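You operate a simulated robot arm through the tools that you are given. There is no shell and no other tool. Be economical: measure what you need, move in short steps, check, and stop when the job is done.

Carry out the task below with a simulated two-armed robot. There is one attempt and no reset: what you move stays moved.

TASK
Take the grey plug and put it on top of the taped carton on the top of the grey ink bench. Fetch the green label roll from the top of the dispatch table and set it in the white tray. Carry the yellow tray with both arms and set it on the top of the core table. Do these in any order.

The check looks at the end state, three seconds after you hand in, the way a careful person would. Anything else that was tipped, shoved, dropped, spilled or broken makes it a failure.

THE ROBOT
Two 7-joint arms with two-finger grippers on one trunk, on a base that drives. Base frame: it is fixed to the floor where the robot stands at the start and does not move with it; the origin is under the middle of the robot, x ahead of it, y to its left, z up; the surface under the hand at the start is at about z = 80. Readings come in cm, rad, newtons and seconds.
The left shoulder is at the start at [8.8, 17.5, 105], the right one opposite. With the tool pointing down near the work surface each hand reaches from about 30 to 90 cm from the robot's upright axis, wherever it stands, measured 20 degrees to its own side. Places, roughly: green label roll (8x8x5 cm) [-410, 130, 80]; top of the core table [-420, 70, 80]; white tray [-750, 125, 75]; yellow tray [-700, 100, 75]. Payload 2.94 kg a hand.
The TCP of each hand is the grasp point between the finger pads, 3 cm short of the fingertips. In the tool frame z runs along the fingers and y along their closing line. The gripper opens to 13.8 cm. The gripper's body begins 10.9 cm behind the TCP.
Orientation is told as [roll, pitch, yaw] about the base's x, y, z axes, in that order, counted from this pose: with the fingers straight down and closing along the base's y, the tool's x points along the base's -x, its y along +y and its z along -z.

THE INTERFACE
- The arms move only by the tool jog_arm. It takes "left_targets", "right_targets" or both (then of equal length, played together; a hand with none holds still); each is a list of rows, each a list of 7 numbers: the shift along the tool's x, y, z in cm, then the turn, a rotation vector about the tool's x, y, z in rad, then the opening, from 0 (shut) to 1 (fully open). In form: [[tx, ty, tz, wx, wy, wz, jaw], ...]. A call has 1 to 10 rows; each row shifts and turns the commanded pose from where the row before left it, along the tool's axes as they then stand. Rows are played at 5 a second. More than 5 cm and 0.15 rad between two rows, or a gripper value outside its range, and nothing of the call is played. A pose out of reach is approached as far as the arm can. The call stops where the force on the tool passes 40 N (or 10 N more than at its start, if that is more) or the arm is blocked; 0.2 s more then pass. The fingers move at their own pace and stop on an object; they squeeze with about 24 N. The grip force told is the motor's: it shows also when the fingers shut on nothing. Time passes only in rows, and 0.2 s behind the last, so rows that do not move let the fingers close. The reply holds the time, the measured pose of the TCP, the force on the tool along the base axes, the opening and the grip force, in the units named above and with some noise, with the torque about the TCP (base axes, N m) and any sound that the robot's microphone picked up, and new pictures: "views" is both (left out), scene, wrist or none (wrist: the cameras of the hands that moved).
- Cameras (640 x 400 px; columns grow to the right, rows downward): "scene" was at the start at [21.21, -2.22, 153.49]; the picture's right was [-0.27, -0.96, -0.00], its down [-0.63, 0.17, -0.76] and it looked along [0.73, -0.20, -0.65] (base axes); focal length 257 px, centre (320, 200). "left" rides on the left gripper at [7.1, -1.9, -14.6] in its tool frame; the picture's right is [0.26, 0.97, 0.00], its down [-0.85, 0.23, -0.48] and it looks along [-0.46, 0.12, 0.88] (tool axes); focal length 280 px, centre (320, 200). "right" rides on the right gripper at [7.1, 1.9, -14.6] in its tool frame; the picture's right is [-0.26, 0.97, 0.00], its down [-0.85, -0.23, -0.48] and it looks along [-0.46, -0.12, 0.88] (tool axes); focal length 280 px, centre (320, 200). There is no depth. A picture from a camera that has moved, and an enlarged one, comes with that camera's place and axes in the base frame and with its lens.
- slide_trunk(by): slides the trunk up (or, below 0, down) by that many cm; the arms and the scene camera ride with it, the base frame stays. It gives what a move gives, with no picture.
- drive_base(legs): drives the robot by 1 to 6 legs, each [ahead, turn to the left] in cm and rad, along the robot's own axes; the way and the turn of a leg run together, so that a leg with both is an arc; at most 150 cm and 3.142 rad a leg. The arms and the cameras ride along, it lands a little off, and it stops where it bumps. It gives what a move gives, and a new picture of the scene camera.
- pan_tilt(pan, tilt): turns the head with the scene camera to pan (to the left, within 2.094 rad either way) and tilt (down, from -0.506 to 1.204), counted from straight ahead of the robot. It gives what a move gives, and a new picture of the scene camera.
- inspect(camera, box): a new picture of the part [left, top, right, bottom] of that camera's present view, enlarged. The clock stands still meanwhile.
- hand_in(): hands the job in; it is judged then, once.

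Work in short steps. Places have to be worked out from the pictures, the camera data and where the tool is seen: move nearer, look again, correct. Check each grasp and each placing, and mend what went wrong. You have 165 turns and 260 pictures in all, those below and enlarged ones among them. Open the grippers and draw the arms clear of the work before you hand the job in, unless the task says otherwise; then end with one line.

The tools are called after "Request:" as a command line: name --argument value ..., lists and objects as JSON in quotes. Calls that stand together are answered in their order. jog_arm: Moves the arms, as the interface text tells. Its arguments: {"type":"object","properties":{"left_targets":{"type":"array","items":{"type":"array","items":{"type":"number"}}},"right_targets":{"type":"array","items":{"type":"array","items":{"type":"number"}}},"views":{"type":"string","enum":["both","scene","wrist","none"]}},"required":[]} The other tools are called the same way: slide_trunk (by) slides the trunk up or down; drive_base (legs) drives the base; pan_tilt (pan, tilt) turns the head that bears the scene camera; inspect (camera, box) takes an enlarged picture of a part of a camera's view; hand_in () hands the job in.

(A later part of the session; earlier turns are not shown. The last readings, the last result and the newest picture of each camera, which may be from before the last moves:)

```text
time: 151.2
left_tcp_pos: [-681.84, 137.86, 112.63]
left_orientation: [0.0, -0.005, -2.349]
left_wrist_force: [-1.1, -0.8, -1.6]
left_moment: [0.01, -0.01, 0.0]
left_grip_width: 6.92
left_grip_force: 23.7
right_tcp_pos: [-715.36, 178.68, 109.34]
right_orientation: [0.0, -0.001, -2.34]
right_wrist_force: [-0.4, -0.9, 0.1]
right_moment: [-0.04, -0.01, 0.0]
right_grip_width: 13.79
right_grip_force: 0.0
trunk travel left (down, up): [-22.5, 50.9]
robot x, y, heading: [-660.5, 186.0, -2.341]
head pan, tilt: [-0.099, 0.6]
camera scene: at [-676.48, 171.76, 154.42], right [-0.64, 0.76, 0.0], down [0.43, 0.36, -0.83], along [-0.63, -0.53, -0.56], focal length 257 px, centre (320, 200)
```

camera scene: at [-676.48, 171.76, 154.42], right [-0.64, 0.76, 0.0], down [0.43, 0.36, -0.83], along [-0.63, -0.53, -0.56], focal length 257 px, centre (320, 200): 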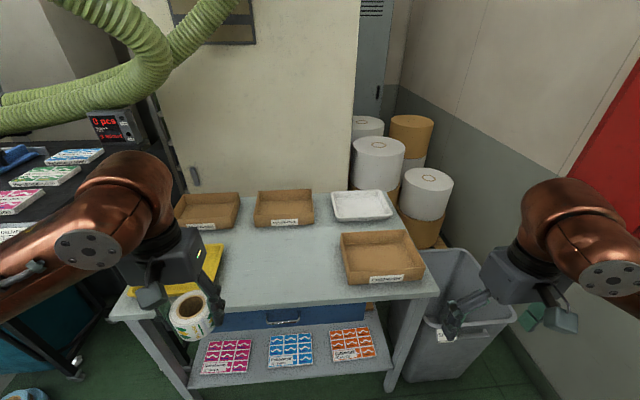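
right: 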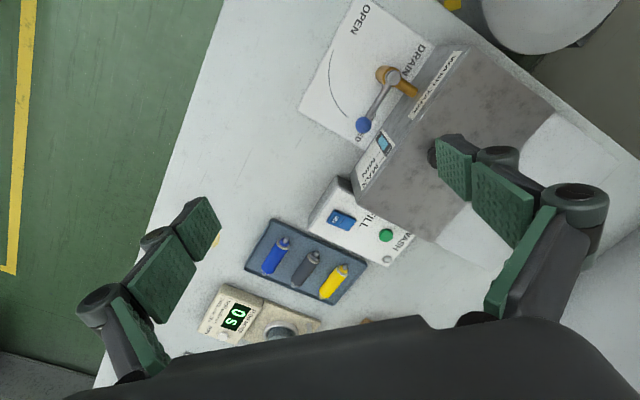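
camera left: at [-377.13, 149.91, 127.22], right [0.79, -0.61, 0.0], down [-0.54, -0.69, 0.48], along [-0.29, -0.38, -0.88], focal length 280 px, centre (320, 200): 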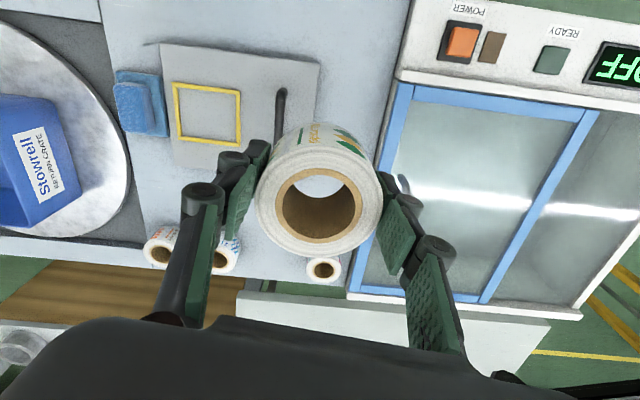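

I place the white tray's centre at about (−767, 121), rim z≈83, table top z≈80. I tuck the right hand inward and drive so the tray is straight ahead, within the left hand's reach.

Request:
jog_arm --right_targets '[[0, 4, 0, 0, 0, 0, 1], [0, 4, 0, 0, 0, 0, 1], [0, 4, 0, 0, 0, 0, 1]]' --views "none"

Request:
drive_base --legs '[[0, -0.693], [42, 0], [0, 0.444]]'

Request:
pan_tilt --pan 0.0 --tilt 0.75

```text
time: 151.9
left_tcp_pos: [-681.82, 137.8, 112.54]
left_orientation: [-0.001, -0.004, -2.348]
left_wrist_force: [0.0, -0.8, -1.1]
left_moment: [0.07, 0.0, 0.03]
left_grip_width: 6.92
left_grip_force: 24.1
right_tcp_pos: [-706.48, 170.29, 109.16]
right_orientation: [-0.004, 0.001, -2.344]
right_wrist_force: [0.6, -0.4, 0.3]
right_moment: [0.06, 0.04, -0.02]
right_grip_width: 13.8
right_grip_force: 0.0
trunk travel left (down, up): [-22.5, 50.9]
robot x, y, heading: [-660.91, 186.45, -2.345]
head pan, tilt: [-0.099, 0.6]
```

```text
time: 157.7
left_tcp_pos: [-736.02, 140.58, 112.67]
left_orientation: [0.0, -0.004, -2.605]
left_wrist_force: [-0.5, -1.2, -0.5]
left_moment: [0.04, 0.04, 0.02]
left_grip_width: 6.96
left_grip_force: 24.2
right_tcp_pos: [-751.65, 178.05, 109.12]
right_orientation: [-0.001, -0.001, -2.598]
right_wrist_force: [-0.2, -0.9, -0.7]
right_moment: [0.01, 0.02, 0.04]
right_grip_width: 13.79
right_grip_force: 0.1
trunk travel left (down, up): [-22.5, 50.9]
robot x, y, heading: [-702.97, 182.71, -2.602]
head pan, tilt: [-0.099, 0.6]
camera scene: at [-722.19, 171.93, 154.41], right [-0.43, 0.9, 0.0], down [0.51, 0.24, -0.82], along [-0.75, -0.35, -0.57], focal length 257 px, centre (320, 200)
```

scene: 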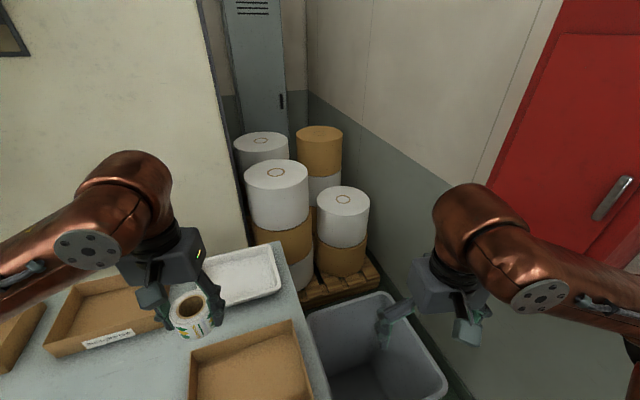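

```text
time: 158.4
left_tcp_pos: [-736.09, 140.57, 112.63]
left_orientation: [0.001, -0.003, -2.605]
left_wrist_force: [0.2, 0.1, -0.8]
left_moment: [0.01, -0.05, 0.02]
left_grip_width: 6.93
left_grip_force: 24.4
right_tcp_pos: [-751.65, 178.29, 109.23]
right_orientation: [-0.001, 0.0, -2.596]
right_wrist_force: [0.3, 0.1, 0.3]
right_moment: [0.01, 0.02, -0.01]
right_grip_width: 13.8
right_grip_force: 0.1
trunk travel left (down, up): [-22.5, 50.9]
robot x, y, heading: [-703.49, 182.6, -2.6]
head pan, tilt: [0.0, 0.75]
camera scene: at [-721.36, 171.53, 153.13], right [-0.52, 0.86, 0.0], down [0.58, 0.35, -0.73], along [-0.63, -0.38, -0.68], focal length 257 px, centre (320, 200)
```

scene: 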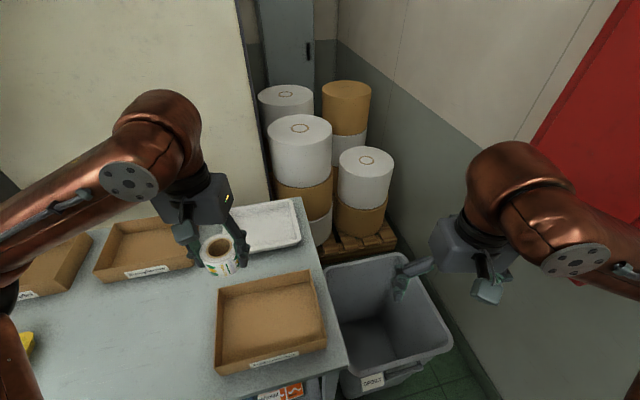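

The tray's right corners agree with my estimate. I move the roll over the tray's near half, to about (−761.5, 124.5, 98).

Request:
jog_arm --left_targets '[[-4.3, 0.1, 2.1, 0, 0, 0, 0.35], [-4.3, 0.1, 2.1, 0, 0, 0, 0.35], [-4.3, 0.1, 2.1, 0, 0, 0, 0.35], [-4.3, 0.1, 2.1, 0, 0, 0, 0.35], [-4.3, 0.1, 2.1, 0, 0, 0, 0.35], [-4.3, 0.1, 2.1, 0, 0, 0, 0.35], [-4.3, 0.1, 2.1, 0, 0, 0, 0.35]]' --views "both"

```text
time: 160.0
left_tcp_pos: [-761.94, 124.71, 97.81]
left_orientation: [0.003, -0.001, -2.608]
left_wrist_force: [-1.2, 0.5, -0.9]
left_moment: [-0.02, -0.05, 0.0]
left_grip_width: 6.96
left_grip_force: 23.6
right_tcp_pos: [-751.89, 178.36, 109.15]
right_orientation: [0.001, 0.002, -2.598]
right_wrist_force: [-0.5, -0.8, -0.2]
right_moment: [0.0, -0.07, 0.01]
right_grip_width: 13.79
right_grip_force: 0.1
trunk travel left (down, up): [-22.5, 50.9]
robot x, y, heading: [-702.68, 182.41, -2.601]
head pan, tilt: [0.0, 0.75]
camera scene: at [-721.68, 171.55, 153.1], right [-0.52, 0.86, 0.0], down [0.59, 0.35, -0.73], along [-0.62, -0.38, -0.68], focal length 257 px, centre (320, 200)
camera left: at [-756.95, 130.07, 112.32], right [0.72, -0.7, 0.0], down [-0.61, -0.63, 0.48], along [-0.33, -0.34, -0.88], focal length 280 px, centre (320, 200)
```

scene: 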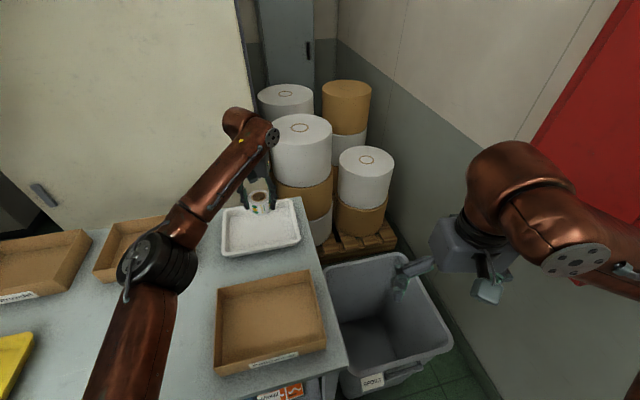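
left: 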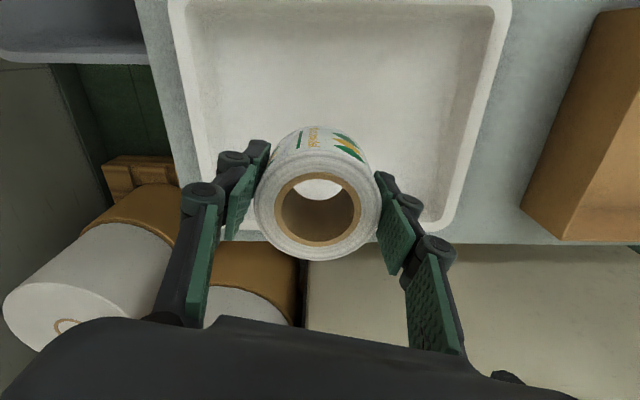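

From the wrist camera the tray centre is at about (−761.5, 123.3), right beneath the roll. I descend to z≈86.5.

Request:
jog_arm --left_targets '[[0, 0.5, 4, 0, 0, 0, 0.35], [0, 0, 4, 0, 0, 0, 0.35], [0, 0, 3.3, 0, 0, 0, 0.35]]' --views "both"

```text
time: 160.9
left_tcp_pos: [-761.91, 124.24, 88.36]
left_orientation: [-0.002, -0.03, -2.606]
left_wrist_force: [4.0, 1.4, 23.1]
left_moment: [0.11, -0.57, -0.12]
left_grip_width: 6.96
left_grip_force: 23.9
right_tcp_pos: [-751.56, 178.26, 109.27]
right_orientation: [0.001, 0.0, -2.597]
right_wrist_force: [-0.6, 0.1, -0.4]
right_moment: [0.02, -0.08, 0.01]
right_grip_width: 13.78
right_grip_force: 0.1
trunk travel left (down, up): [-22.5, 50.9]
robot x, y, heading: [-703.28, 182.35, -2.594]
head pan, tilt: [0.0, 0.75]
stopped in row 3 (left hand): the force on the tool passed its limit at 43 N (the readings are from after the stop); the commanded pose is now the measured one
camera scene: at [-721.28, 171.64, 153.17], right [-0.52, 0.86, 0.0], down [0.58, 0.35, -0.73], along [-0.63, -0.38, -0.68], focal length 257 px, centre (320, 200)
camera left: at [-756.53, 129.66, 102.62], right [0.72, -0.7, -0.01], down [-0.6, -0.62, 0.5], along [-0.35, -0.35, -0.87], focal length 280 px, centre (320, 200)
```

scene: 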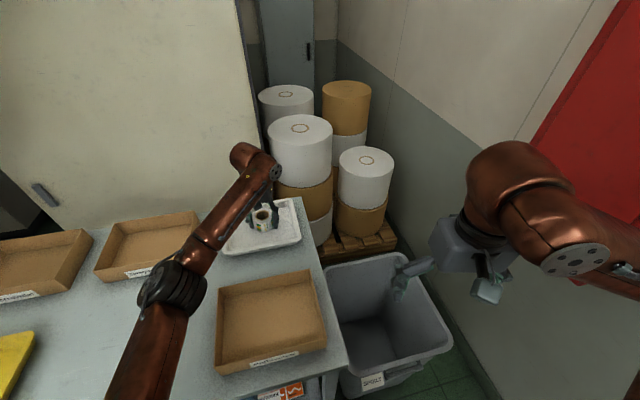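
left: 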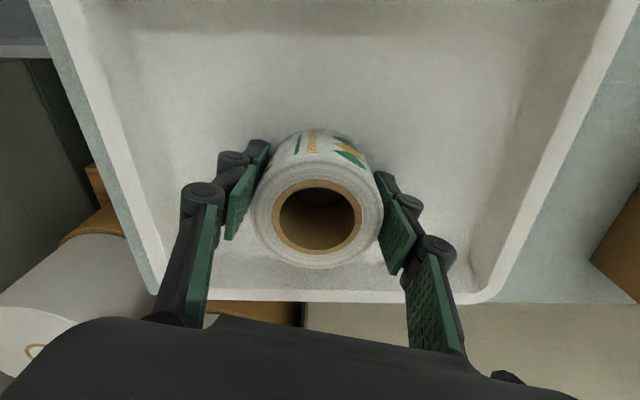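

The roll touched the tray floor at TCP z≈88.4 and sits inside the walls. I ease up slightly and release.

Request:
jog_arm --left_targets '[[0, 0, -0.3, 0, 0.03, 0, 0.35], [0, 0, 0, 0, 0, 0, 0.35], [0, 0, 0, 0, 0, 0, 0.53], [0, 0, 0, 0, 0, 0, 0.58], [0, 0, 0, 0, 0, 0, 0.66], [0, 0, 0, 0, 0, 0, 0.66]]' --views "wrist"

```text
time: 162.3
left_tcp_pos: [-761.79, 124.24, 87.99]
left_orientation: [-0.001, 0.009, -2.606]
left_wrist_force: [0.7, -0.3, 1.9]
left_moment: [-0.02, -0.01, 0.01]
left_grip_width: 9.11
left_grip_force: 0.1
right_tcp_pos: [-751.76, 178.35, 109.19]
right_orientation: [0.0, 0.0, -2.596]
right_wrist_force: [0.1, -0.7, -0.2]
right_moment: [-0.03, -0.02, 0.02]
right_grip_width: 13.8
right_grip_force: 0.1
trunk travel left (down, up): [-22.5, 50.9]
robot x, y, heading: [-703.33, 182.64, -2.595]
head pan, tilt: [0.0, 0.75]
camera left: at [-756.93, 129.33, 102.56], right [0.72, -0.7, 0.0], down [-0.62, -0.63, 0.47], along [-0.32, -0.34, -0.88], focal length 280 px, centre (320, 200)
```

left: 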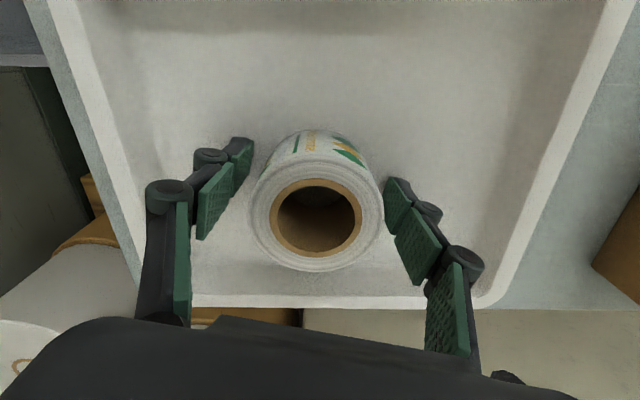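

Released; the roll sits upright in the white tray. I rise straight up and draw back.

Request:
jog_arm --left_targets '[[0, 0, -4, 0, 0, 0, 0.66], [0, 0, -4, 0, 0, 0, 0.66], [3, 0, -3, 0, 0, 0, 0.66], [4, 0, -3, 0, 0, 0, 0.66], [4, 0, -3, 0, 0, 0, 0.66], [4.5, 0, -2, 0, 0, 0, 0.66], [4.5, 0, -2, 0, 0, 0, 0.66], [4.5, 0, -1, 0, 0, 0, 0.66], [4.5, 0, 0, 0, 0, 0, 0.66]]' --views "none"

Request:
pan_tilt --pan 0.45 --tilt 0.75

```text
time: 164.3
left_tcp_pos: [-736.72, 138.86, 110.5]
left_orientation: [-0.002, 0.007, -2.605]
left_wrist_force: [-0.3, 0.0, 0.4]
left_moment: [-0.03, 0.01, -0.01]
left_grip_width: 9.1
left_grip_force: 0.0
right_tcp_pos: [-751.56, 178.27, 109.27]
right_orientation: [-0.001, -0.002, -2.598]
right_wrist_force: [1.0, -0.7, 0.6]
right_moment: [0.01, 0.01, -0.01]
right_grip_width: 13.81
right_grip_force: 0.1
trunk travel left (down, up): [-22.5, 50.9]
robot x, y, heading: [-702.99, 182.32, -2.595]
head pan, tilt: [0.0, 0.75]
```

```text
time: 165.2
left_tcp_pos: [-736.75, 138.9, 110.38]
left_orientation: [-0.002, 0.008, -2.605]
left_wrist_force: [0.0, 0.6, -0.1]
left_moment: [-0.01, 0.02, 0.01]
left_grip_width: 9.13
left_grip_force: 0.0
right_tcp_pos: [-751.62, 178.31, 109.16]
right_orientation: [-0.001, -0.001, -2.598]
right_wrist_force: [0.2, 0.4, 0.3]
right_moment: [0.01, -0.02, -0.02]
right_grip_width: 13.81
right_grip_force: 0.0
trunk travel left (down, up): [-22.5, 50.9]
robot x, y, heading: [-703.0, 182.56, -2.599]
head pan, tilt: [0.45, 0.75]
camera scene: at [-718.78, 168.86, 153.13], right [-0.84, 0.55, 0.0], down [0.37, 0.57, -0.73], along [-0.4, -0.61, -0.68], focal length 257 px, centre (320, 200)
```

scene: 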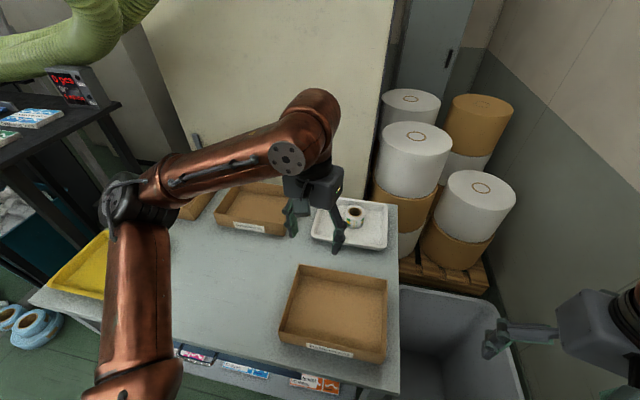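

The roll is in place. I back away from the table, and look to the left before moving across to the yellow tray.

Request:
drive_base --legs '[[-40, 0]]'

Request:
pan_tilt --pan 1.7 --tilt 0.6

Request:
pan_tilt --pan 0.7 --tilt 0.6

```text
time: 167.7
left_tcp_pos: [-702.01, 159.75, 110.38]
left_orientation: [-0.003, 0.006, -2.603]
left_wrist_force: [-0.2, 0.4, 0.1]
left_moment: [0.0, 0.02, -0.01]
left_grip_width: 9.1
left_grip_force: 0.2
right_tcp_pos: [-716.78, 199.12, 109.21]
right_orientation: [0.0, 0.0, -2.595]
right_wrist_force: [0.8, -0.4, 0.0]
right_moment: [-0.01, 0.03, -0.01]
right_grip_width: 13.78
right_grip_force: 0.1
trunk travel left (down, up): [-22.5, 50.9]
robot x, y, heading: [-668.59, 203.21, -2.599]
head pan, tilt: [0.45, 0.75]
camera scene: at [-683.96, 189.87, 153.14], right [-0.84, 0.54, 0.0], down [0.37, 0.57, -0.73], along [-0.4, -0.61, -0.68], focal length 257 px, centre (320, 200)
```

scene: 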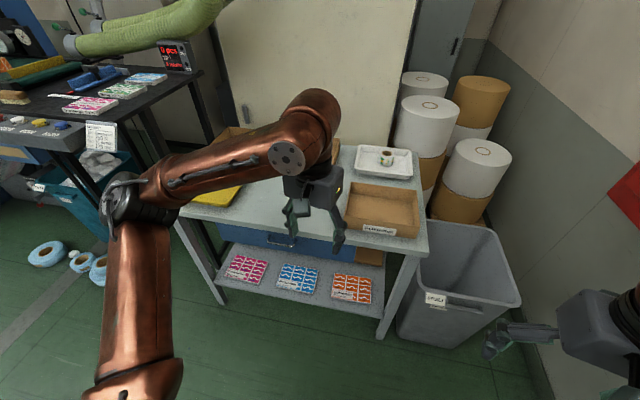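

```text
time: 169.2
left_tcp_pos: [-702.18, 159.77, 110.48]
left_orientation: [-0.002, 0.007, -2.604]
left_wrist_force: [-0.4, 0.7, -0.3]
left_moment: [0.0, -0.02, 0.0]
left_grip_width: 9.11
left_grip_force: 0.2
right_tcp_pos: [-716.91, 199.24, 109.26]
right_orientation: [-0.001, -0.001, -2.595]
right_wrist_force: [0.1, 0.1, -0.4]
right_moment: [0.0, -0.01, -0.05]
right_grip_width: 13.8
right_grip_force: 0.0
trunk travel left (down, up): [-22.5, 50.9]
robot x, y, heading: [-668.63, 203.59, -2.598]
head pan, tilt: [1.7, 0.6]
camera scene: at [-674.02, 189.86, 154.42], right [-0.78, -0.62, 0.0], down [-0.35, 0.44, -0.83], along [0.51, -0.65, -0.56], focal length 257 px, centre (320, 200)
```

scene: 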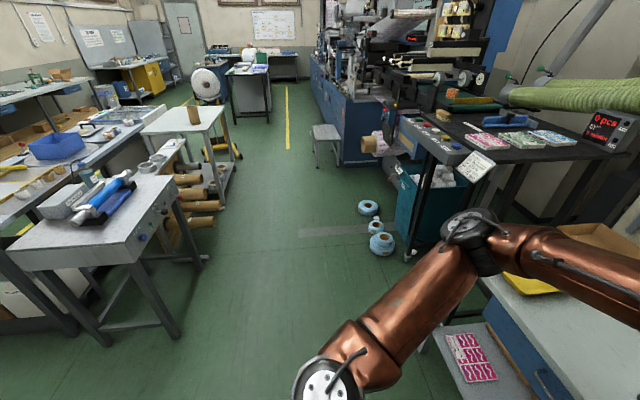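

```text
time: 170.4
left_tcp_pos: [-702.2, 159.76, 110.41]
left_orientation: [-0.002, 0.008, -2.604]
left_wrist_force: [0.3, 0.8, 0.2]
left_moment: [0.0, -0.02, -0.03]
left_grip_width: 9.1
left_grip_force: 0.1
right_tcp_pos: [-717.06, 199.21, 109.28]
right_orientation: [-0.002, -0.001, -2.595]
right_wrist_force: [-0.8, 0.7, 0.5]
right_moment: [0.01, -0.01, -0.01]
right_grip_width: 13.82
right_grip_force: 0.1
trunk travel left (down, up): [-22.5, 50.9]
robot x, y, heading: [-668.27, 203.61, -2.598]
head pan, tilt: [0.7, 0.6]
camera scene: at [-682.35, 188.4, 154.42], right [-0.95, 0.32, 0.0], down [0.18, 0.54, -0.82], along [-0.26, -0.78, -0.57], focal length 257 px, centre (320, 200)
```

scene: 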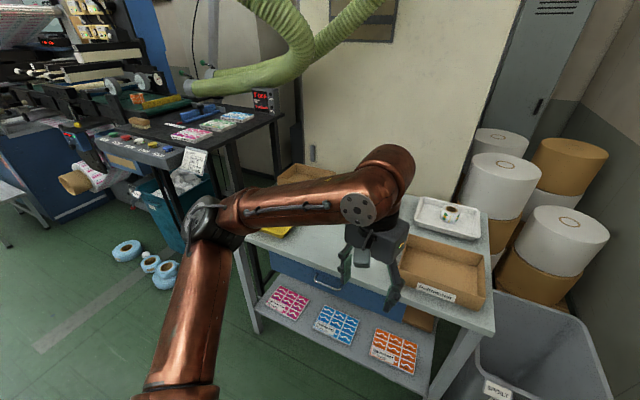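

There is a clear aisle to the left leading to the core table. I shift left along the tray table so that I face the yellow tray.

Request:
drive_base --legs '[[0, 1.827], [56, 0], [0, -1.574]]'

Request:
pan_tilt --pan 0.0 --tilt 0.7

```text
time: 182.0
left_tcp_pos: [-650.31, 113.86, 110.37]
left_orientation: [-0.001, 0.008, -2.376]
left_wrist_force: [0.1, -0.4, -0.3]
left_moment: [-0.03, -0.02, 0.03]
left_grip_width: 9.1
left_grip_force: 0.0
right_tcp_pos: [-673.66, 148.92, 109.17]
right_orientation: [0.001, -0.001, -2.366]
right_wrist_force: [-0.3, 1.0, -0.4]
right_moment: [0.01, -0.02, -0.03]
right_grip_width: 13.78
right_grip_force: 0.0
trunk travel left (down, up): [-22.5, 50.9]
robot x, y, heading: [-627.24, 163.82, -2.365]
head pan, tilt: [0.7, 0.6]
camera scene: at [-637.47, 146.19, 154.42], right [-1.0, 0.1, 0.0], down [0.06, 0.56, -0.83], along [-0.08, -0.82, -0.56], focal length 257 px, centre (320, 200)
```

scene: 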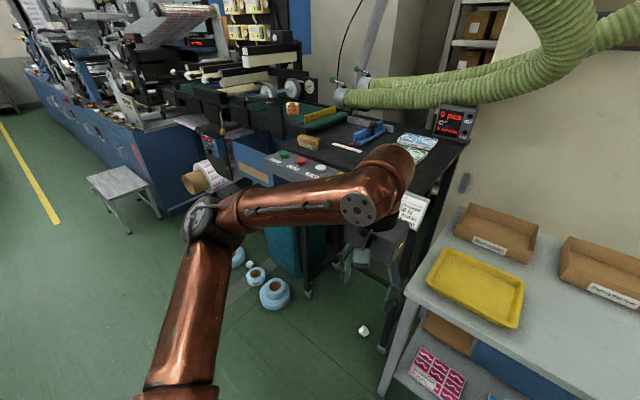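

```text
time: 183.1
left_tcp_pos: [-650.32, 113.83, 110.4]
left_orientation: [-0.002, 0.007, -2.374]
left_wrist_force: [0.1, 0.2, -0.8]
left_moment: [0.0, -0.01, 0.01]
left_grip_width: 9.11
left_grip_force: 0.1
right_tcp_pos: [-673.61, 148.89, 109.21]
right_orientation: [-0.001, -0.003, -2.367]
right_wrist_force: [0.7, -0.5, 0.0]
right_moment: [-0.01, 0.01, 0.04]
right_grip_width: 13.79
right_grip_force: 0.1
trunk travel left (down, up): [-22.5, 50.9]
robot x, y, heading: [-627.42, 163.91, -2.367]
head pan, tilt: [0.0, 0.7]
camera scene: at [-642.64, 149.01, 153.55], right [-0.7, 0.72, 0.0], down [0.46, 0.45, -0.76], along [-0.55, -0.53, -0.64], focal length 257 px, centre (320, 200)
```

scene: 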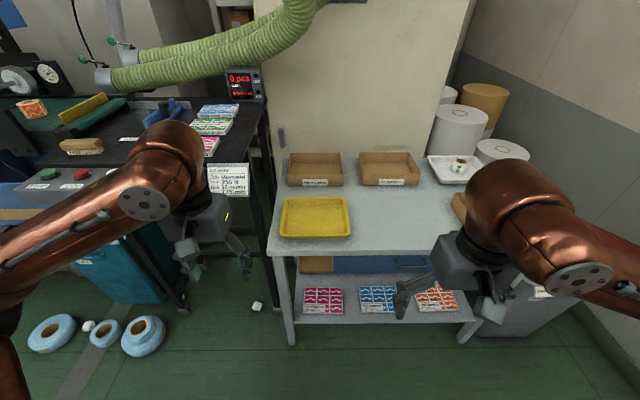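

The yellow tray is clearly visible. I zoom in for its shape and corners.

Request:
inspect --camera "scene" --box '[260, 170, 380, 270]'

```text
4.00 times, centred on (320, 220) of scene
camera zoom: at [-642.64, 149.01, 153.55], right [-0.7, 0.72, 0.0], down [0.46, 0.45, -0.76], along [-0.55, -0.53, -0.64], focal length 1026 px, centre (320, 120)
```

zoom: 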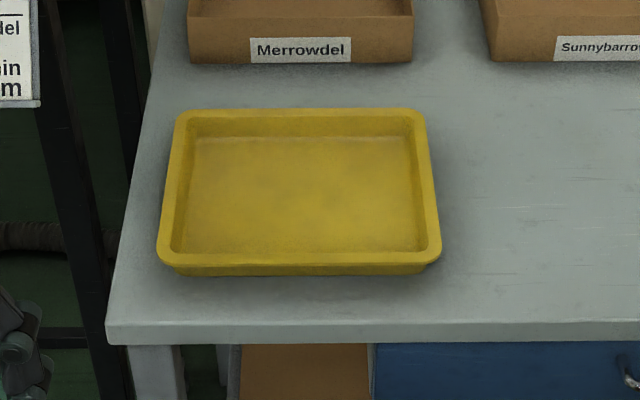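

The tray is about 25×21 cm with its centre at (−691.7, 99.1), rim z≈87.5. I drive 35 cm closer, then open both grippers to about 6 cm above its two short sides.

Request:
drive_base --legs '[[35, 0.02]]'

Request:
pan_tilt --pan 0.0 --tilt 0.95

```text
time: 184.8
left_tcp_pos: [-665.67, 97.87, 110.31]
left_orientation: [0.004, 0.035, -2.37]
left_wrist_force: [0.5, -0.7, -1.0]
left_moment: [0.01, 0.02, 0.0]
left_grip_width: 9.12
left_grip_force: 0.0
right_tcp_pos: [-690.03, 131.93, 109.18]
right_orientation: [-0.002, 0.004, -2.358]
right_wrist_force: [1.1, 0.0, 1.2]
right_moment: [0.0, 0.01, 0.01]
right_grip_width: 13.79
right_grip_force: 0.1
trunk travel left (down, up): [-22.5, 50.9]
robot x, y, heading: [-644.13, 147.66, -2.358]
head pan, tilt: [0.0, 0.7]
stopped in leg 1: the force on the tool passed its limit at 123 N (the readings are from after the stop); the commanded pose is now the measured one
camera scene: at [-659.2, 132.33, 153.53], right [-0.71, 0.71, 0.0], down [0.46, 0.45, -0.76], along [-0.54, -0.54, -0.64], focal length 257 px, centre (320, 200)
```

scene: 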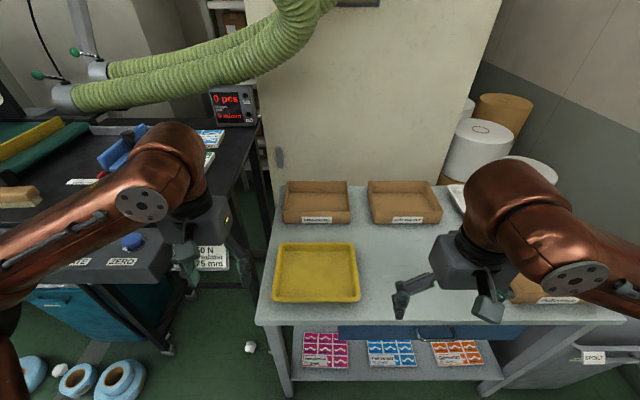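

```text
time: 185.6
left_tcp_pos: [-665.92, 97.87, 110.28]
left_orientation: [0.003, 0.035, -2.372]
left_wrist_force: [-0.8, 0.4, 0.2]
left_moment: [0.02, 0.03, 0.0]
left_grip_width: 9.11
left_grip_force: 0.0
right_tcp_pos: [-690.28, 131.93, 109.06]
right_orientation: [-0.002, 0.005, -2.358]
right_wrist_force: [0.3, -0.6, -0.2]
right_moment: [0.01, 0.01, -0.01]
right_grip_width: 13.82
right_grip_force: 0.2
trunk travel left (down, up): [-22.5, 50.9]
robot x, y, heading: [-644.14, 147.74, -2.356]
head pan, tilt: [0.0, 0.949]
camera scene: at [-658.38, 133.25, 151.58], right [-0.71, 0.71, 0.0], down [0.58, 0.57, -0.58], along [-0.41, -0.41, -0.81], focal length 257 px, centre (320, 200)
```

scene: 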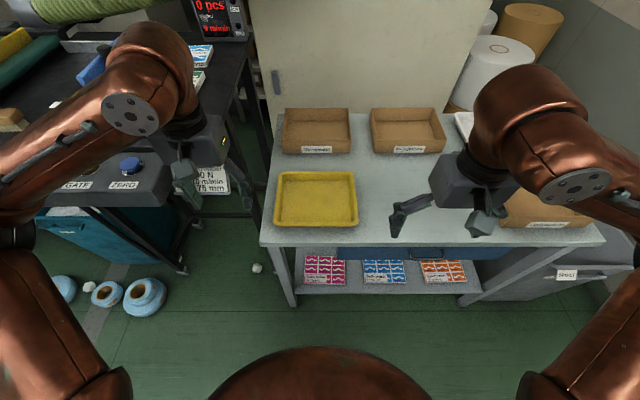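

The left hand struck something by the black table's corner. I look closely before moving.

Request:
inspect --camera "scene" --box '[110, 90, 290, 280]'

Request:
inspect --camera "left" --box '[0, 0, 640, 400]'

```text
2.11 times, centred on (200, 185) of scene
camera zoom: at [-658.38, 133.25, 151.58], right [-0.71, 0.71, 0.0], down [0.58, 0.57, -0.58], along [-0.41, -0.41, -0.81], focal length 540 px, centre (573, 232)
```

zoom: 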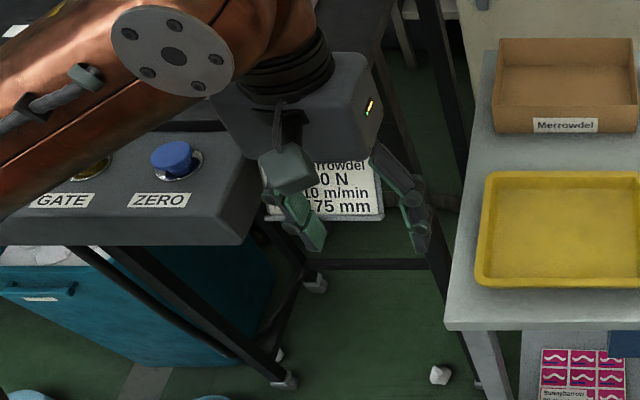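

```text
1.00 times, centred on (320, 200) of left (not enlarged: the box is as wide or as high as the picture)
camera zoom: at [-662.52, 103.89, 125.08], right [0.86, -0.51, 0.01], down [-0.46, -0.77, 0.45], along [-0.22, -0.39, -0.89], focal length 280 px, centre (320, 200)
```

zoom: 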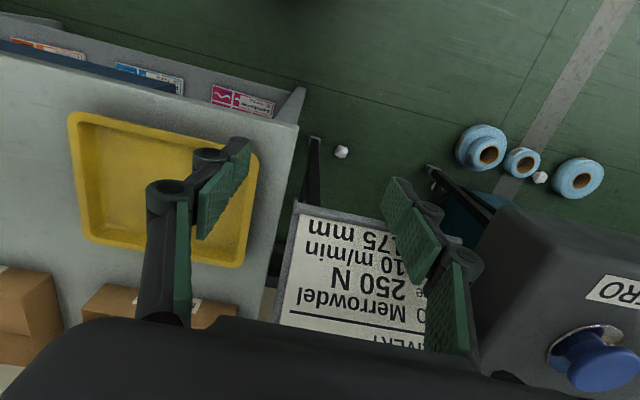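

The finger ran against the job card; the card still looks in place. I pull the hand back and up away from it.

Request:
jog_arm --left_targets '[[2, 0, 0, 0, 0, 0, 0.66], [2, -0.5, -1, 0, 0, 0, 0.66], [2, -1, -2, 0, 0, 0, 0.66], [0, -3, -2, 0, 0, 0, 0.66], [0, -4, 0, 0, 0, 0, 0.66]]' --views "both"

```text
time: 186.8
left_tcp_pos: [-667.68, 108.38, 115.54]
left_orientation: [0.003, 0.034, -2.373]
left_wrist_force: [0.3, 0.1, 0.6]
left_moment: [-0.02, -0.04, 0.0]
left_grip_width: 9.11
left_grip_force: 0.1
right_tcp_pos: [-690.27, 131.92, 109.16]
right_orientation: [0.0, 0.004, -2.359]
right_wrist_force: [-0.2, 0.4, 0.8]
right_moment: [-0.01, -0.01, 0.01]
right_grip_width: 13.79
right_grip_force: 0.1
trunk travel left (down, up): [-22.5, 50.9]
robot x, y, heading: [-644.06, 147.05, -2.359]
head pan, tilt: [0.0, 0.949]
camera scene: at [-658.52, 133.35, 151.57], right [-0.71, 0.71, 0.0], down [0.58, 0.57, -0.58], along [-0.41, -0.41, -0.81], focal length 257 px, centre (320, 200)
camera left: at [-664.46, 114.28, 130.33], right [0.86, -0.51, 0.01], down [-0.46, -0.77, 0.45], along [-0.22, -0.39, -0.89], focal length 280 px, centre (320, 200)
```

scene: 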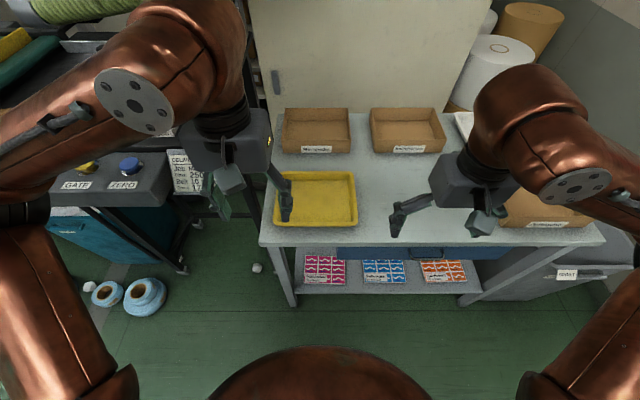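
left: 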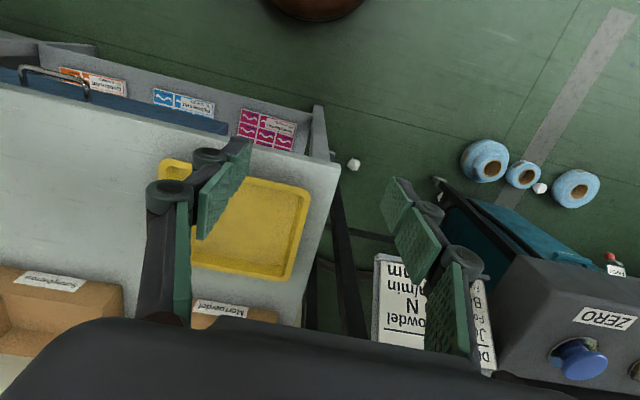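

The job card is intact; its corner is at about (−668, 97, 110), overhanging the table's left edge, so the left arm should come in from the right. I back off and re-stand further right, turned toward the tray.

Request:
drive_base --legs '[[-20, 0], [0, -1.57], [44, 0], [0, 1.87]]'

Request:
pan_tilt --pan 0.1 --tilt 0.8

```text
time: 198.9
left_tcp_pos: [-673.46, 148.63, 115.51]
left_orientation: [0.004, 0.035, -2.092]
left_wrist_force: [1.1, -0.9, 0.9]
left_moment: [0.0, 0.01, 0.0]
left_grip_width: 9.1
left_grip_force: 0.1
right_tcp_pos: [-701.7, 165.05, 109.05]
right_orientation: [-0.002, 0.004, -2.078]
right_wrist_force: [0.1, -0.4, 0.8]
right_moment: [0.01, -0.01, 0.01]
right_grip_width: 13.82
right_grip_force: 0.0
trunk travel left (down, up): [-22.5, 50.9]
robot x, y, heading: [-662.04, 192.67, -2.081]
head pan, tilt: [0.0, 0.949]
camera scene: at [-671.56, 175.17, 151.57], right [-0.87, 0.49, 0.0], down [0.4, 0.71, -0.58], along [-0.28, -0.51, -0.81], focal length 257 px, centre (320, 200)
```

scene: 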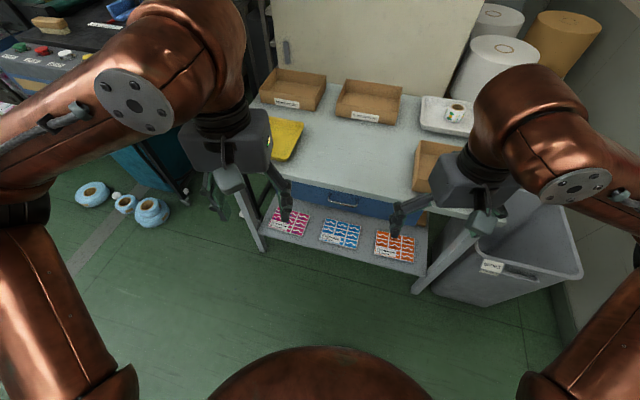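

```text
time: 199.6
left_tcp_pos: [-673.6, 148.59, 115.6]
left_orientation: [0.004, 0.034, -2.094]
left_wrist_force: [-0.3, 0.1, 0.0]
left_moment: [0.0, 0.0, -0.04]
left_grip_width: 9.11
left_grip_force: 0.0
right_tcp_pos: [-701.84, 165.12, 109.1]
right_orientation: [-0.002, 0.001, -2.077]
right_wrist_force: [0.0, 0.1, 0.3]
right_moment: [0.01, -0.02, 0.02]
right_grip_width: 13.81
right_grip_force: 0.0
trunk travel left (down, up): [-22.5, 50.9]
robot x, y, heading: [-661.62, 192.98, -2.084]
head pan, tilt: [0.099, 0.799]
camera scene: at [-671.26, 174.15, 152.72], right [-0.92, 0.4, 0.0], down [0.29, 0.66, -0.7], along [-0.28, -0.64, -0.72], focal length 257 px, centre (320, 200)
```

scene: 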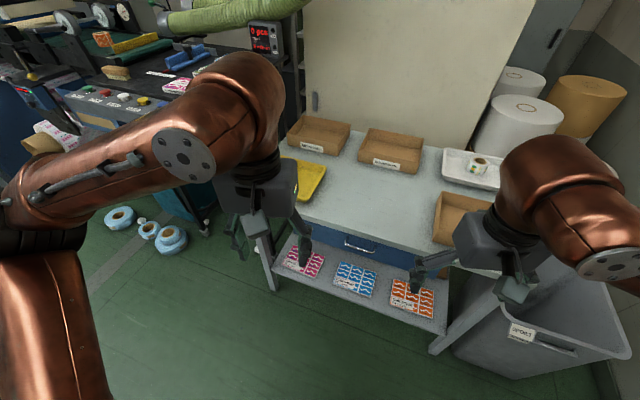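

Now I drive 28 cm ahead; the left arm comes in from the right of the card.

Request:
drive_base --legs '[[28, 0]]'

Request:
jog_arm --left_targets '[[0, 0, 0, 0, -0.017, 0.139, 0.5], [0, 0, 0, 0, -0.017, 0.138, 0.5]]' --right_targets '[[0, 0, -3, 0, 0, 0.147, 0.5], [0, 0, -3, 0, 0, 0.146, 0.5]]' --views "both"

```text
time: 201.5
left_tcp_pos: [-686.89, 125.12, 116.14]
left_orientation: [0.002, 0.023, -2.095]
left_wrist_force: [0.1, 1.3, 0.8]
left_moment: [-0.15, 0.07, 0.0]
left_grip_width: 9.14
left_grip_force: 0.1
right_tcp_pos: [-714.98, 141.69, 109.43]
right_orientation: [-0.002, -0.007, -2.079]
right_wrist_force: [0.4, 1.0, 1.7]
right_moment: [-0.12, 0.02, 0.01]
right_grip_width: 13.8
right_grip_force: 0.1
trunk travel left (down, up): [-22.5, 50.9]
robot x, y, heading: [-675.28, 168.25, -2.079]
head pan, tilt: [0.099, 0.799]
camera scene: at [-684.48, 150.57, 152.88], right [-0.92, 0.4, 0.0], down [0.29, 0.65, -0.7], along [-0.28, -0.64, -0.71], focal length 257 px, centre (320, 200)
```

scene: 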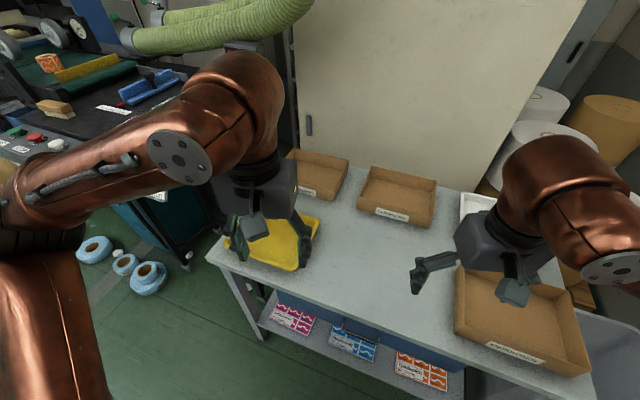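

```text
time: 202.1
left_tcp_pos: [-687.03, 124.6, 115.75]
left_orientation: [-0.003, -0.004, -2.377]
left_wrist_force: [-0.6, -0.7, -0.2]
left_moment: [0.02, -0.02, -0.03]
left_grip_width: 6.88
left_grip_force: 0.1
right_tcp_pos: [-715.12, 141.07, 115.25]
right_orientation: [-0.001, -0.002, -2.376]
right_wrist_force: [0.0, -0.7, 0.3]
right_moment: [-0.01, -0.01, -0.01]
right_grip_width: 8.41
right_grip_force: 1.2
trunk travel left (down, up): [-22.5, 50.9]
robot x, y, heading: [-675.38, 168.55, -2.081]
head pan, tilt: [0.099, 0.799]
camera scene: at [-684.79, 149.93, 152.74], right [-0.92, 0.4, 0.0], down [0.29, 0.66, -0.7], along [-0.28, -0.64, -0.72], focal length 257 px, centre (320, 200)
camera right: at [-708.76, 144.77, 129.98], right [0.48, -0.88, 0.0], down [-0.77, -0.42, 0.48], along [-0.42, -0.23, -0.88], focal length 280 px, centre (320, 200)
camera left: at [-683.26, 130.99, 130.29], right [0.86, -0.51, 0.0], down [-0.45, -0.75, 0.48], along [-0.25, -0.41, -0.88], focal length 280 px, centre (320, 200)
```

scene: 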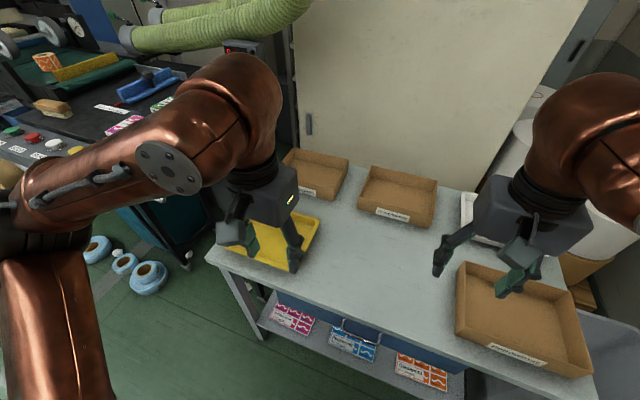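
right: 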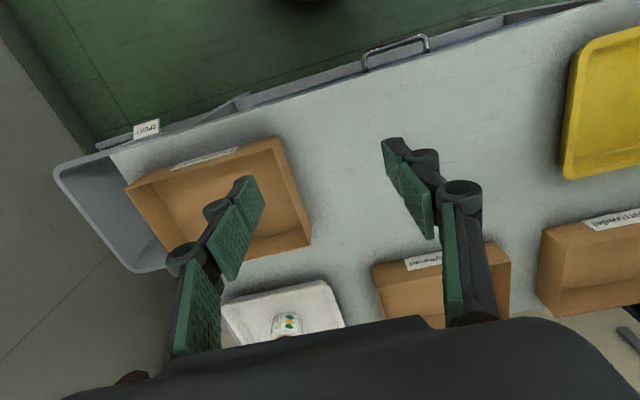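
left: 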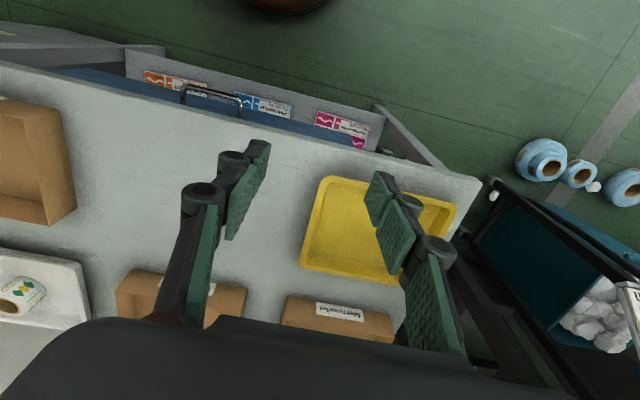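

The wrist camera confirms the tray corners. I move both hands at height toward the two short sides.

Request:
jog_arm --left_targets '[[-2.6, 3.1, 0.2, 0, 0, 0, 0.5], [-2.6, 3.1, 0.2, 0, 0, 0, 0.5], [-2.6, 3.1, 0.2, 0, 0, 0, 0.5], [-2.6, 3.1, 0.2, 0, 0, 0, 0.5], [-2.6, 3.1, 0.2, 0, 0, 0, 0.5], [-2.6, 3.1, 0.2, 0, 0, 0, 0.5], [-2.6, 3.1, 0.2, 0, 0, 0, 0.5]]' --right_targets '[[-1.9, 4.35, 0.2, 0, 0, 0, 0.45], [-1.9, 4.35, 0.2, 0, 0, 0, 0.45], [-1.9, 4.35, 0.2, 0, 0, 0, 0.45], [-1.9, 4.35, 0.2, 0, 0, 0, 0.45], [-1.9, 4.35, 0.2, 0, 0, 0, 0.45], [-1.9, 4.35, 0.2, 0, 0, 0, 0.45], [-1.9, 4.35, 0.2, 0, 0, 0, 0.45]]' --views "both"

```text
time: 203.7
left_tcp_pos: [-684.95, 95.72, 114.03]
left_orientation: [-0.004, -0.003, -2.372]
left_wrist_force: [0.7, -1.3, -1.1]
left_moment: [0.09, 0.05, 0.01]
left_grip_width: 6.91
left_grip_force: 0.1
right_tcp_pos: [-703.43, 109.6, 113.4]
right_orientation: [-0.006, 0.002, -2.373]
right_wrist_force: [1.0, -0.7, 0.6]
right_moment: [0.07, 0.04, -0.01]
right_grip_width: 6.2
right_grip_force: 0.0
trunk travel left (down, up): [-22.5, 50.9]
robot x, y, heading: [-675.02, 168.56, -2.083]
head pan, tilt: [0.099, 0.799]
camera scene: at [-684.74, 149.38, 152.7], right [-0.92, 0.4, 0.0], down [0.29, 0.66, -0.69], along [-0.28, -0.64, -0.72], focal length 257 px, centre (320, 200)
camera right: at [-697.05, 113.2, 128.15], right [0.48, -0.88, 0.0], down [-0.77, -0.43, 0.48], along [-0.42, -0.23, -0.88], focal length 280 px, centre (320, 200)
camera left: at [-681.22, 101.97, 128.58], right [0.86, -0.51, 0.0], down [-0.45, -0.76, 0.48], along [-0.25, -0.41, -0.88], focal length 280 px, centre (320, 200)
```

scene: 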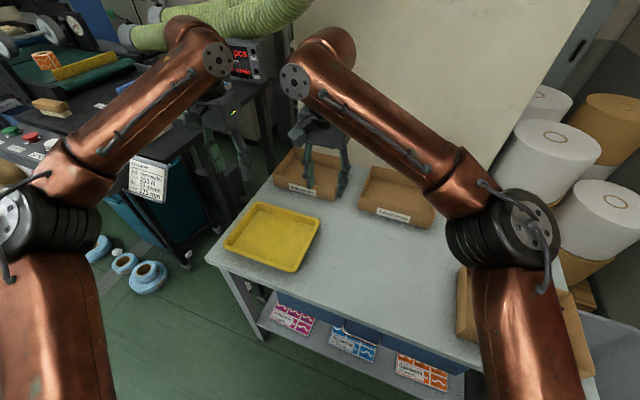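
right: 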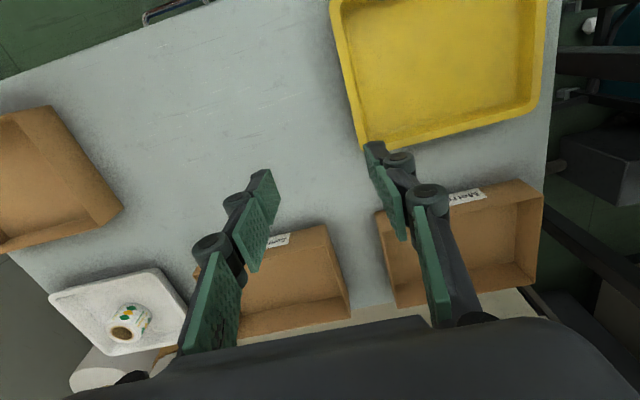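
left: 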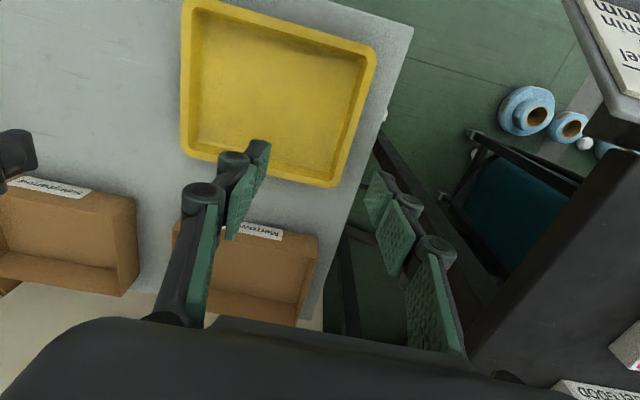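

Corners agree again: left side midpoint about (−682.5, 90.8), right about (−699, 108). I shift both hands over the side walls, then lower to z≈97.

Request:
jog_arm --left_targets '[[-1.6, 2.2, 0, 0, 0, 0, 0.45], [-1.6, 2.25, 0, 0, 0, 0, 0.45], [0, 0, 4.3, 0, 0, 0, 0.45], [0, 0, 4.3, 0, 0, 0, 0.45]]' --right_targets '[[0.3, 2.45, 0, 0, 0, 0, 0.45], [0.3, 2.45, 0, 0, 0, 0, 0.45], [0, 0, 4.3, 0, 0, 0, 0.45], [0, 0, 4.3, 0, 0, 0, 0.45]]' --views "both"

```text
time: 204.7
left_tcp_pos: [-684.41, 90.4, 105.57]
left_orientation: [-0.005, -0.001, -2.373]
left_wrist_force: [0.4, 0.7, 0.1]
left_moment: [-0.03, 0.02, -0.04]
left_grip_width: 6.2
left_grip_force: 0.0
right_tcp_pos: [-700.01, 106.57, 105.17]
right_orientation: [-0.002, 0.003, -2.373]
right_wrist_force: [0.5, 0.2, -0.5]
right_moment: [-0.03, 0.05, 0.0]
right_grip_width: 6.22
right_grip_force: 0.2
trunk travel left (down, up): [-22.5, 50.9]
robot x, y, heading: [-675.19, 168.71, -2.077]
head pan, tilt: [0.099, 0.799]
camera scene: at [-685.09, 149.07, 152.68], right [-0.92, 0.4, 0.0], down [0.29, 0.66, -0.69], along [-0.28, -0.63, -0.72], focal length 257 px, centre (320, 200)
camera right: at [-693.54, 110.09, 119.83], right [0.48, -0.88, 0.0], down [-0.77, -0.43, 0.48], along [-0.42, -0.23, -0.88], focal length 280 px, centre (320, 200)
camera left: at [-680.59, 96.62, 120.0], right [0.86, -0.51, 0.0], down [-0.45, -0.76, 0.48], along [-0.25, -0.41, -0.88], focal length 280 px, centre (320, 200)
```

scene: 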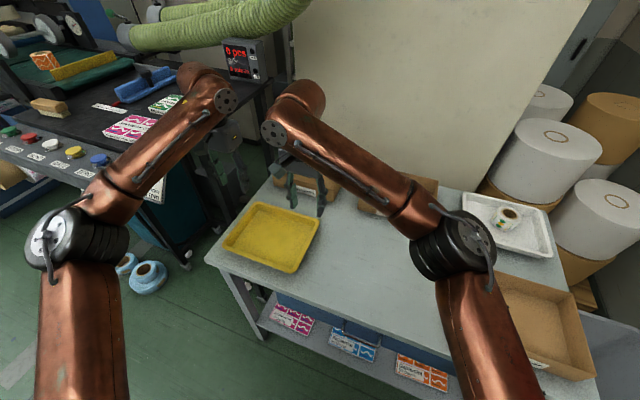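
right: 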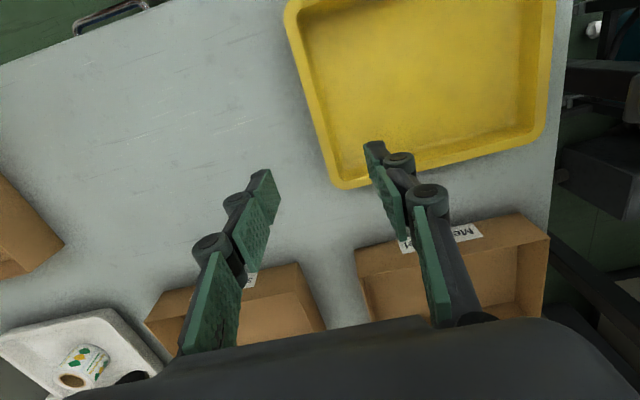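
left: 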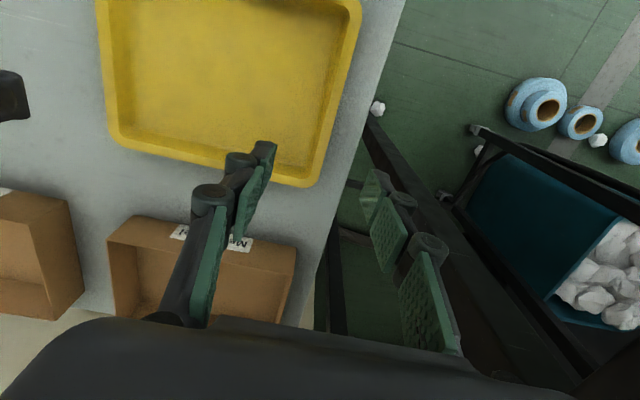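

Both grippers straddle the side walls. I lower to TCP z≈90 and check.

Request:
jog_arm --left_targets '[[0, 0, 4, 0, 0, 0, 0.45], [0, 0, 4, 0, 0, 0, 0.45], [0, 0, 4, 0, 0, 0, 0.45], [0, 0, 3.3, 0, 0, 0, 0.45]]' --right_targets '[[0, 0, 4, 0, 0, 0, 0.45], [0, 0, 4, 0, 0, 0, 0.45], [0, 0, 4, 0, 0, 0, 0.45], [0, 0, 3, 0, 0, 0, 0.45]]' --views "both"

```text
time: 205.7
left_tcp_pos: [-684.36, 90.63, 90.24]
left_orientation: [-0.004, -0.003, -2.373]
left_wrist_force: [0.1, 0.1, 0.6]
left_moment: [0.01, 0.04, -0.05]
left_grip_width: 6.22
left_grip_force: 0.1
right_tcp_pos: [-700.04, 106.46, 90.03]
right_orientation: [-0.003, 0.001, -2.373]
right_wrist_force: [0.1, -0.2, 0.8]
right_moment: [-0.01, 0.03, 0.0]
right_grip_width: 6.24
right_grip_force: 0.1
trunk travel left (down, up): [-22.5, 50.9]
robot x, y, heading: [-675.38, 168.64, -2.082]
head pan, tilt: [0.099, 0.799]
camera scene: at [-685.19, 149.09, 152.69], right [-0.92, 0.4, 0.0], down [0.29, 0.66, -0.69], along [-0.28, -0.63, -0.72], focal length 257 px, centre (320, 200)
camera right: at [-693.62, 110.02, 104.73], right [0.48, -0.88, 0.0], down [-0.77, -0.42, 0.48], along [-0.42, -0.23, -0.88], focal length 280 px, centre (320, 200)
camera left: at [-680.69, 96.87, 104.8], right [0.86, -0.51, 0.0], down [-0.45, -0.76, 0.48], along [-0.25, -0.41, -0.88], focal length 280 px, centre (320, 200)
```

scene: 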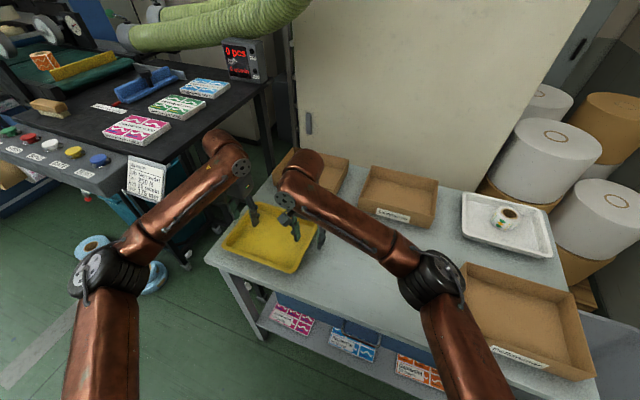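
right: 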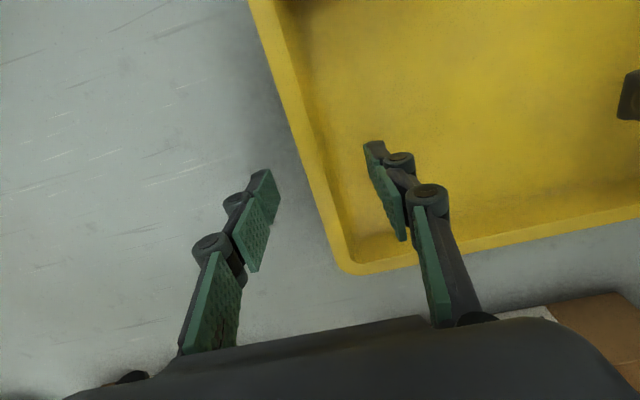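
left: 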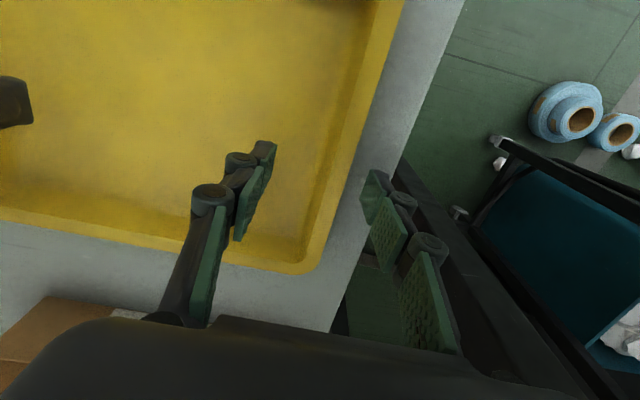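

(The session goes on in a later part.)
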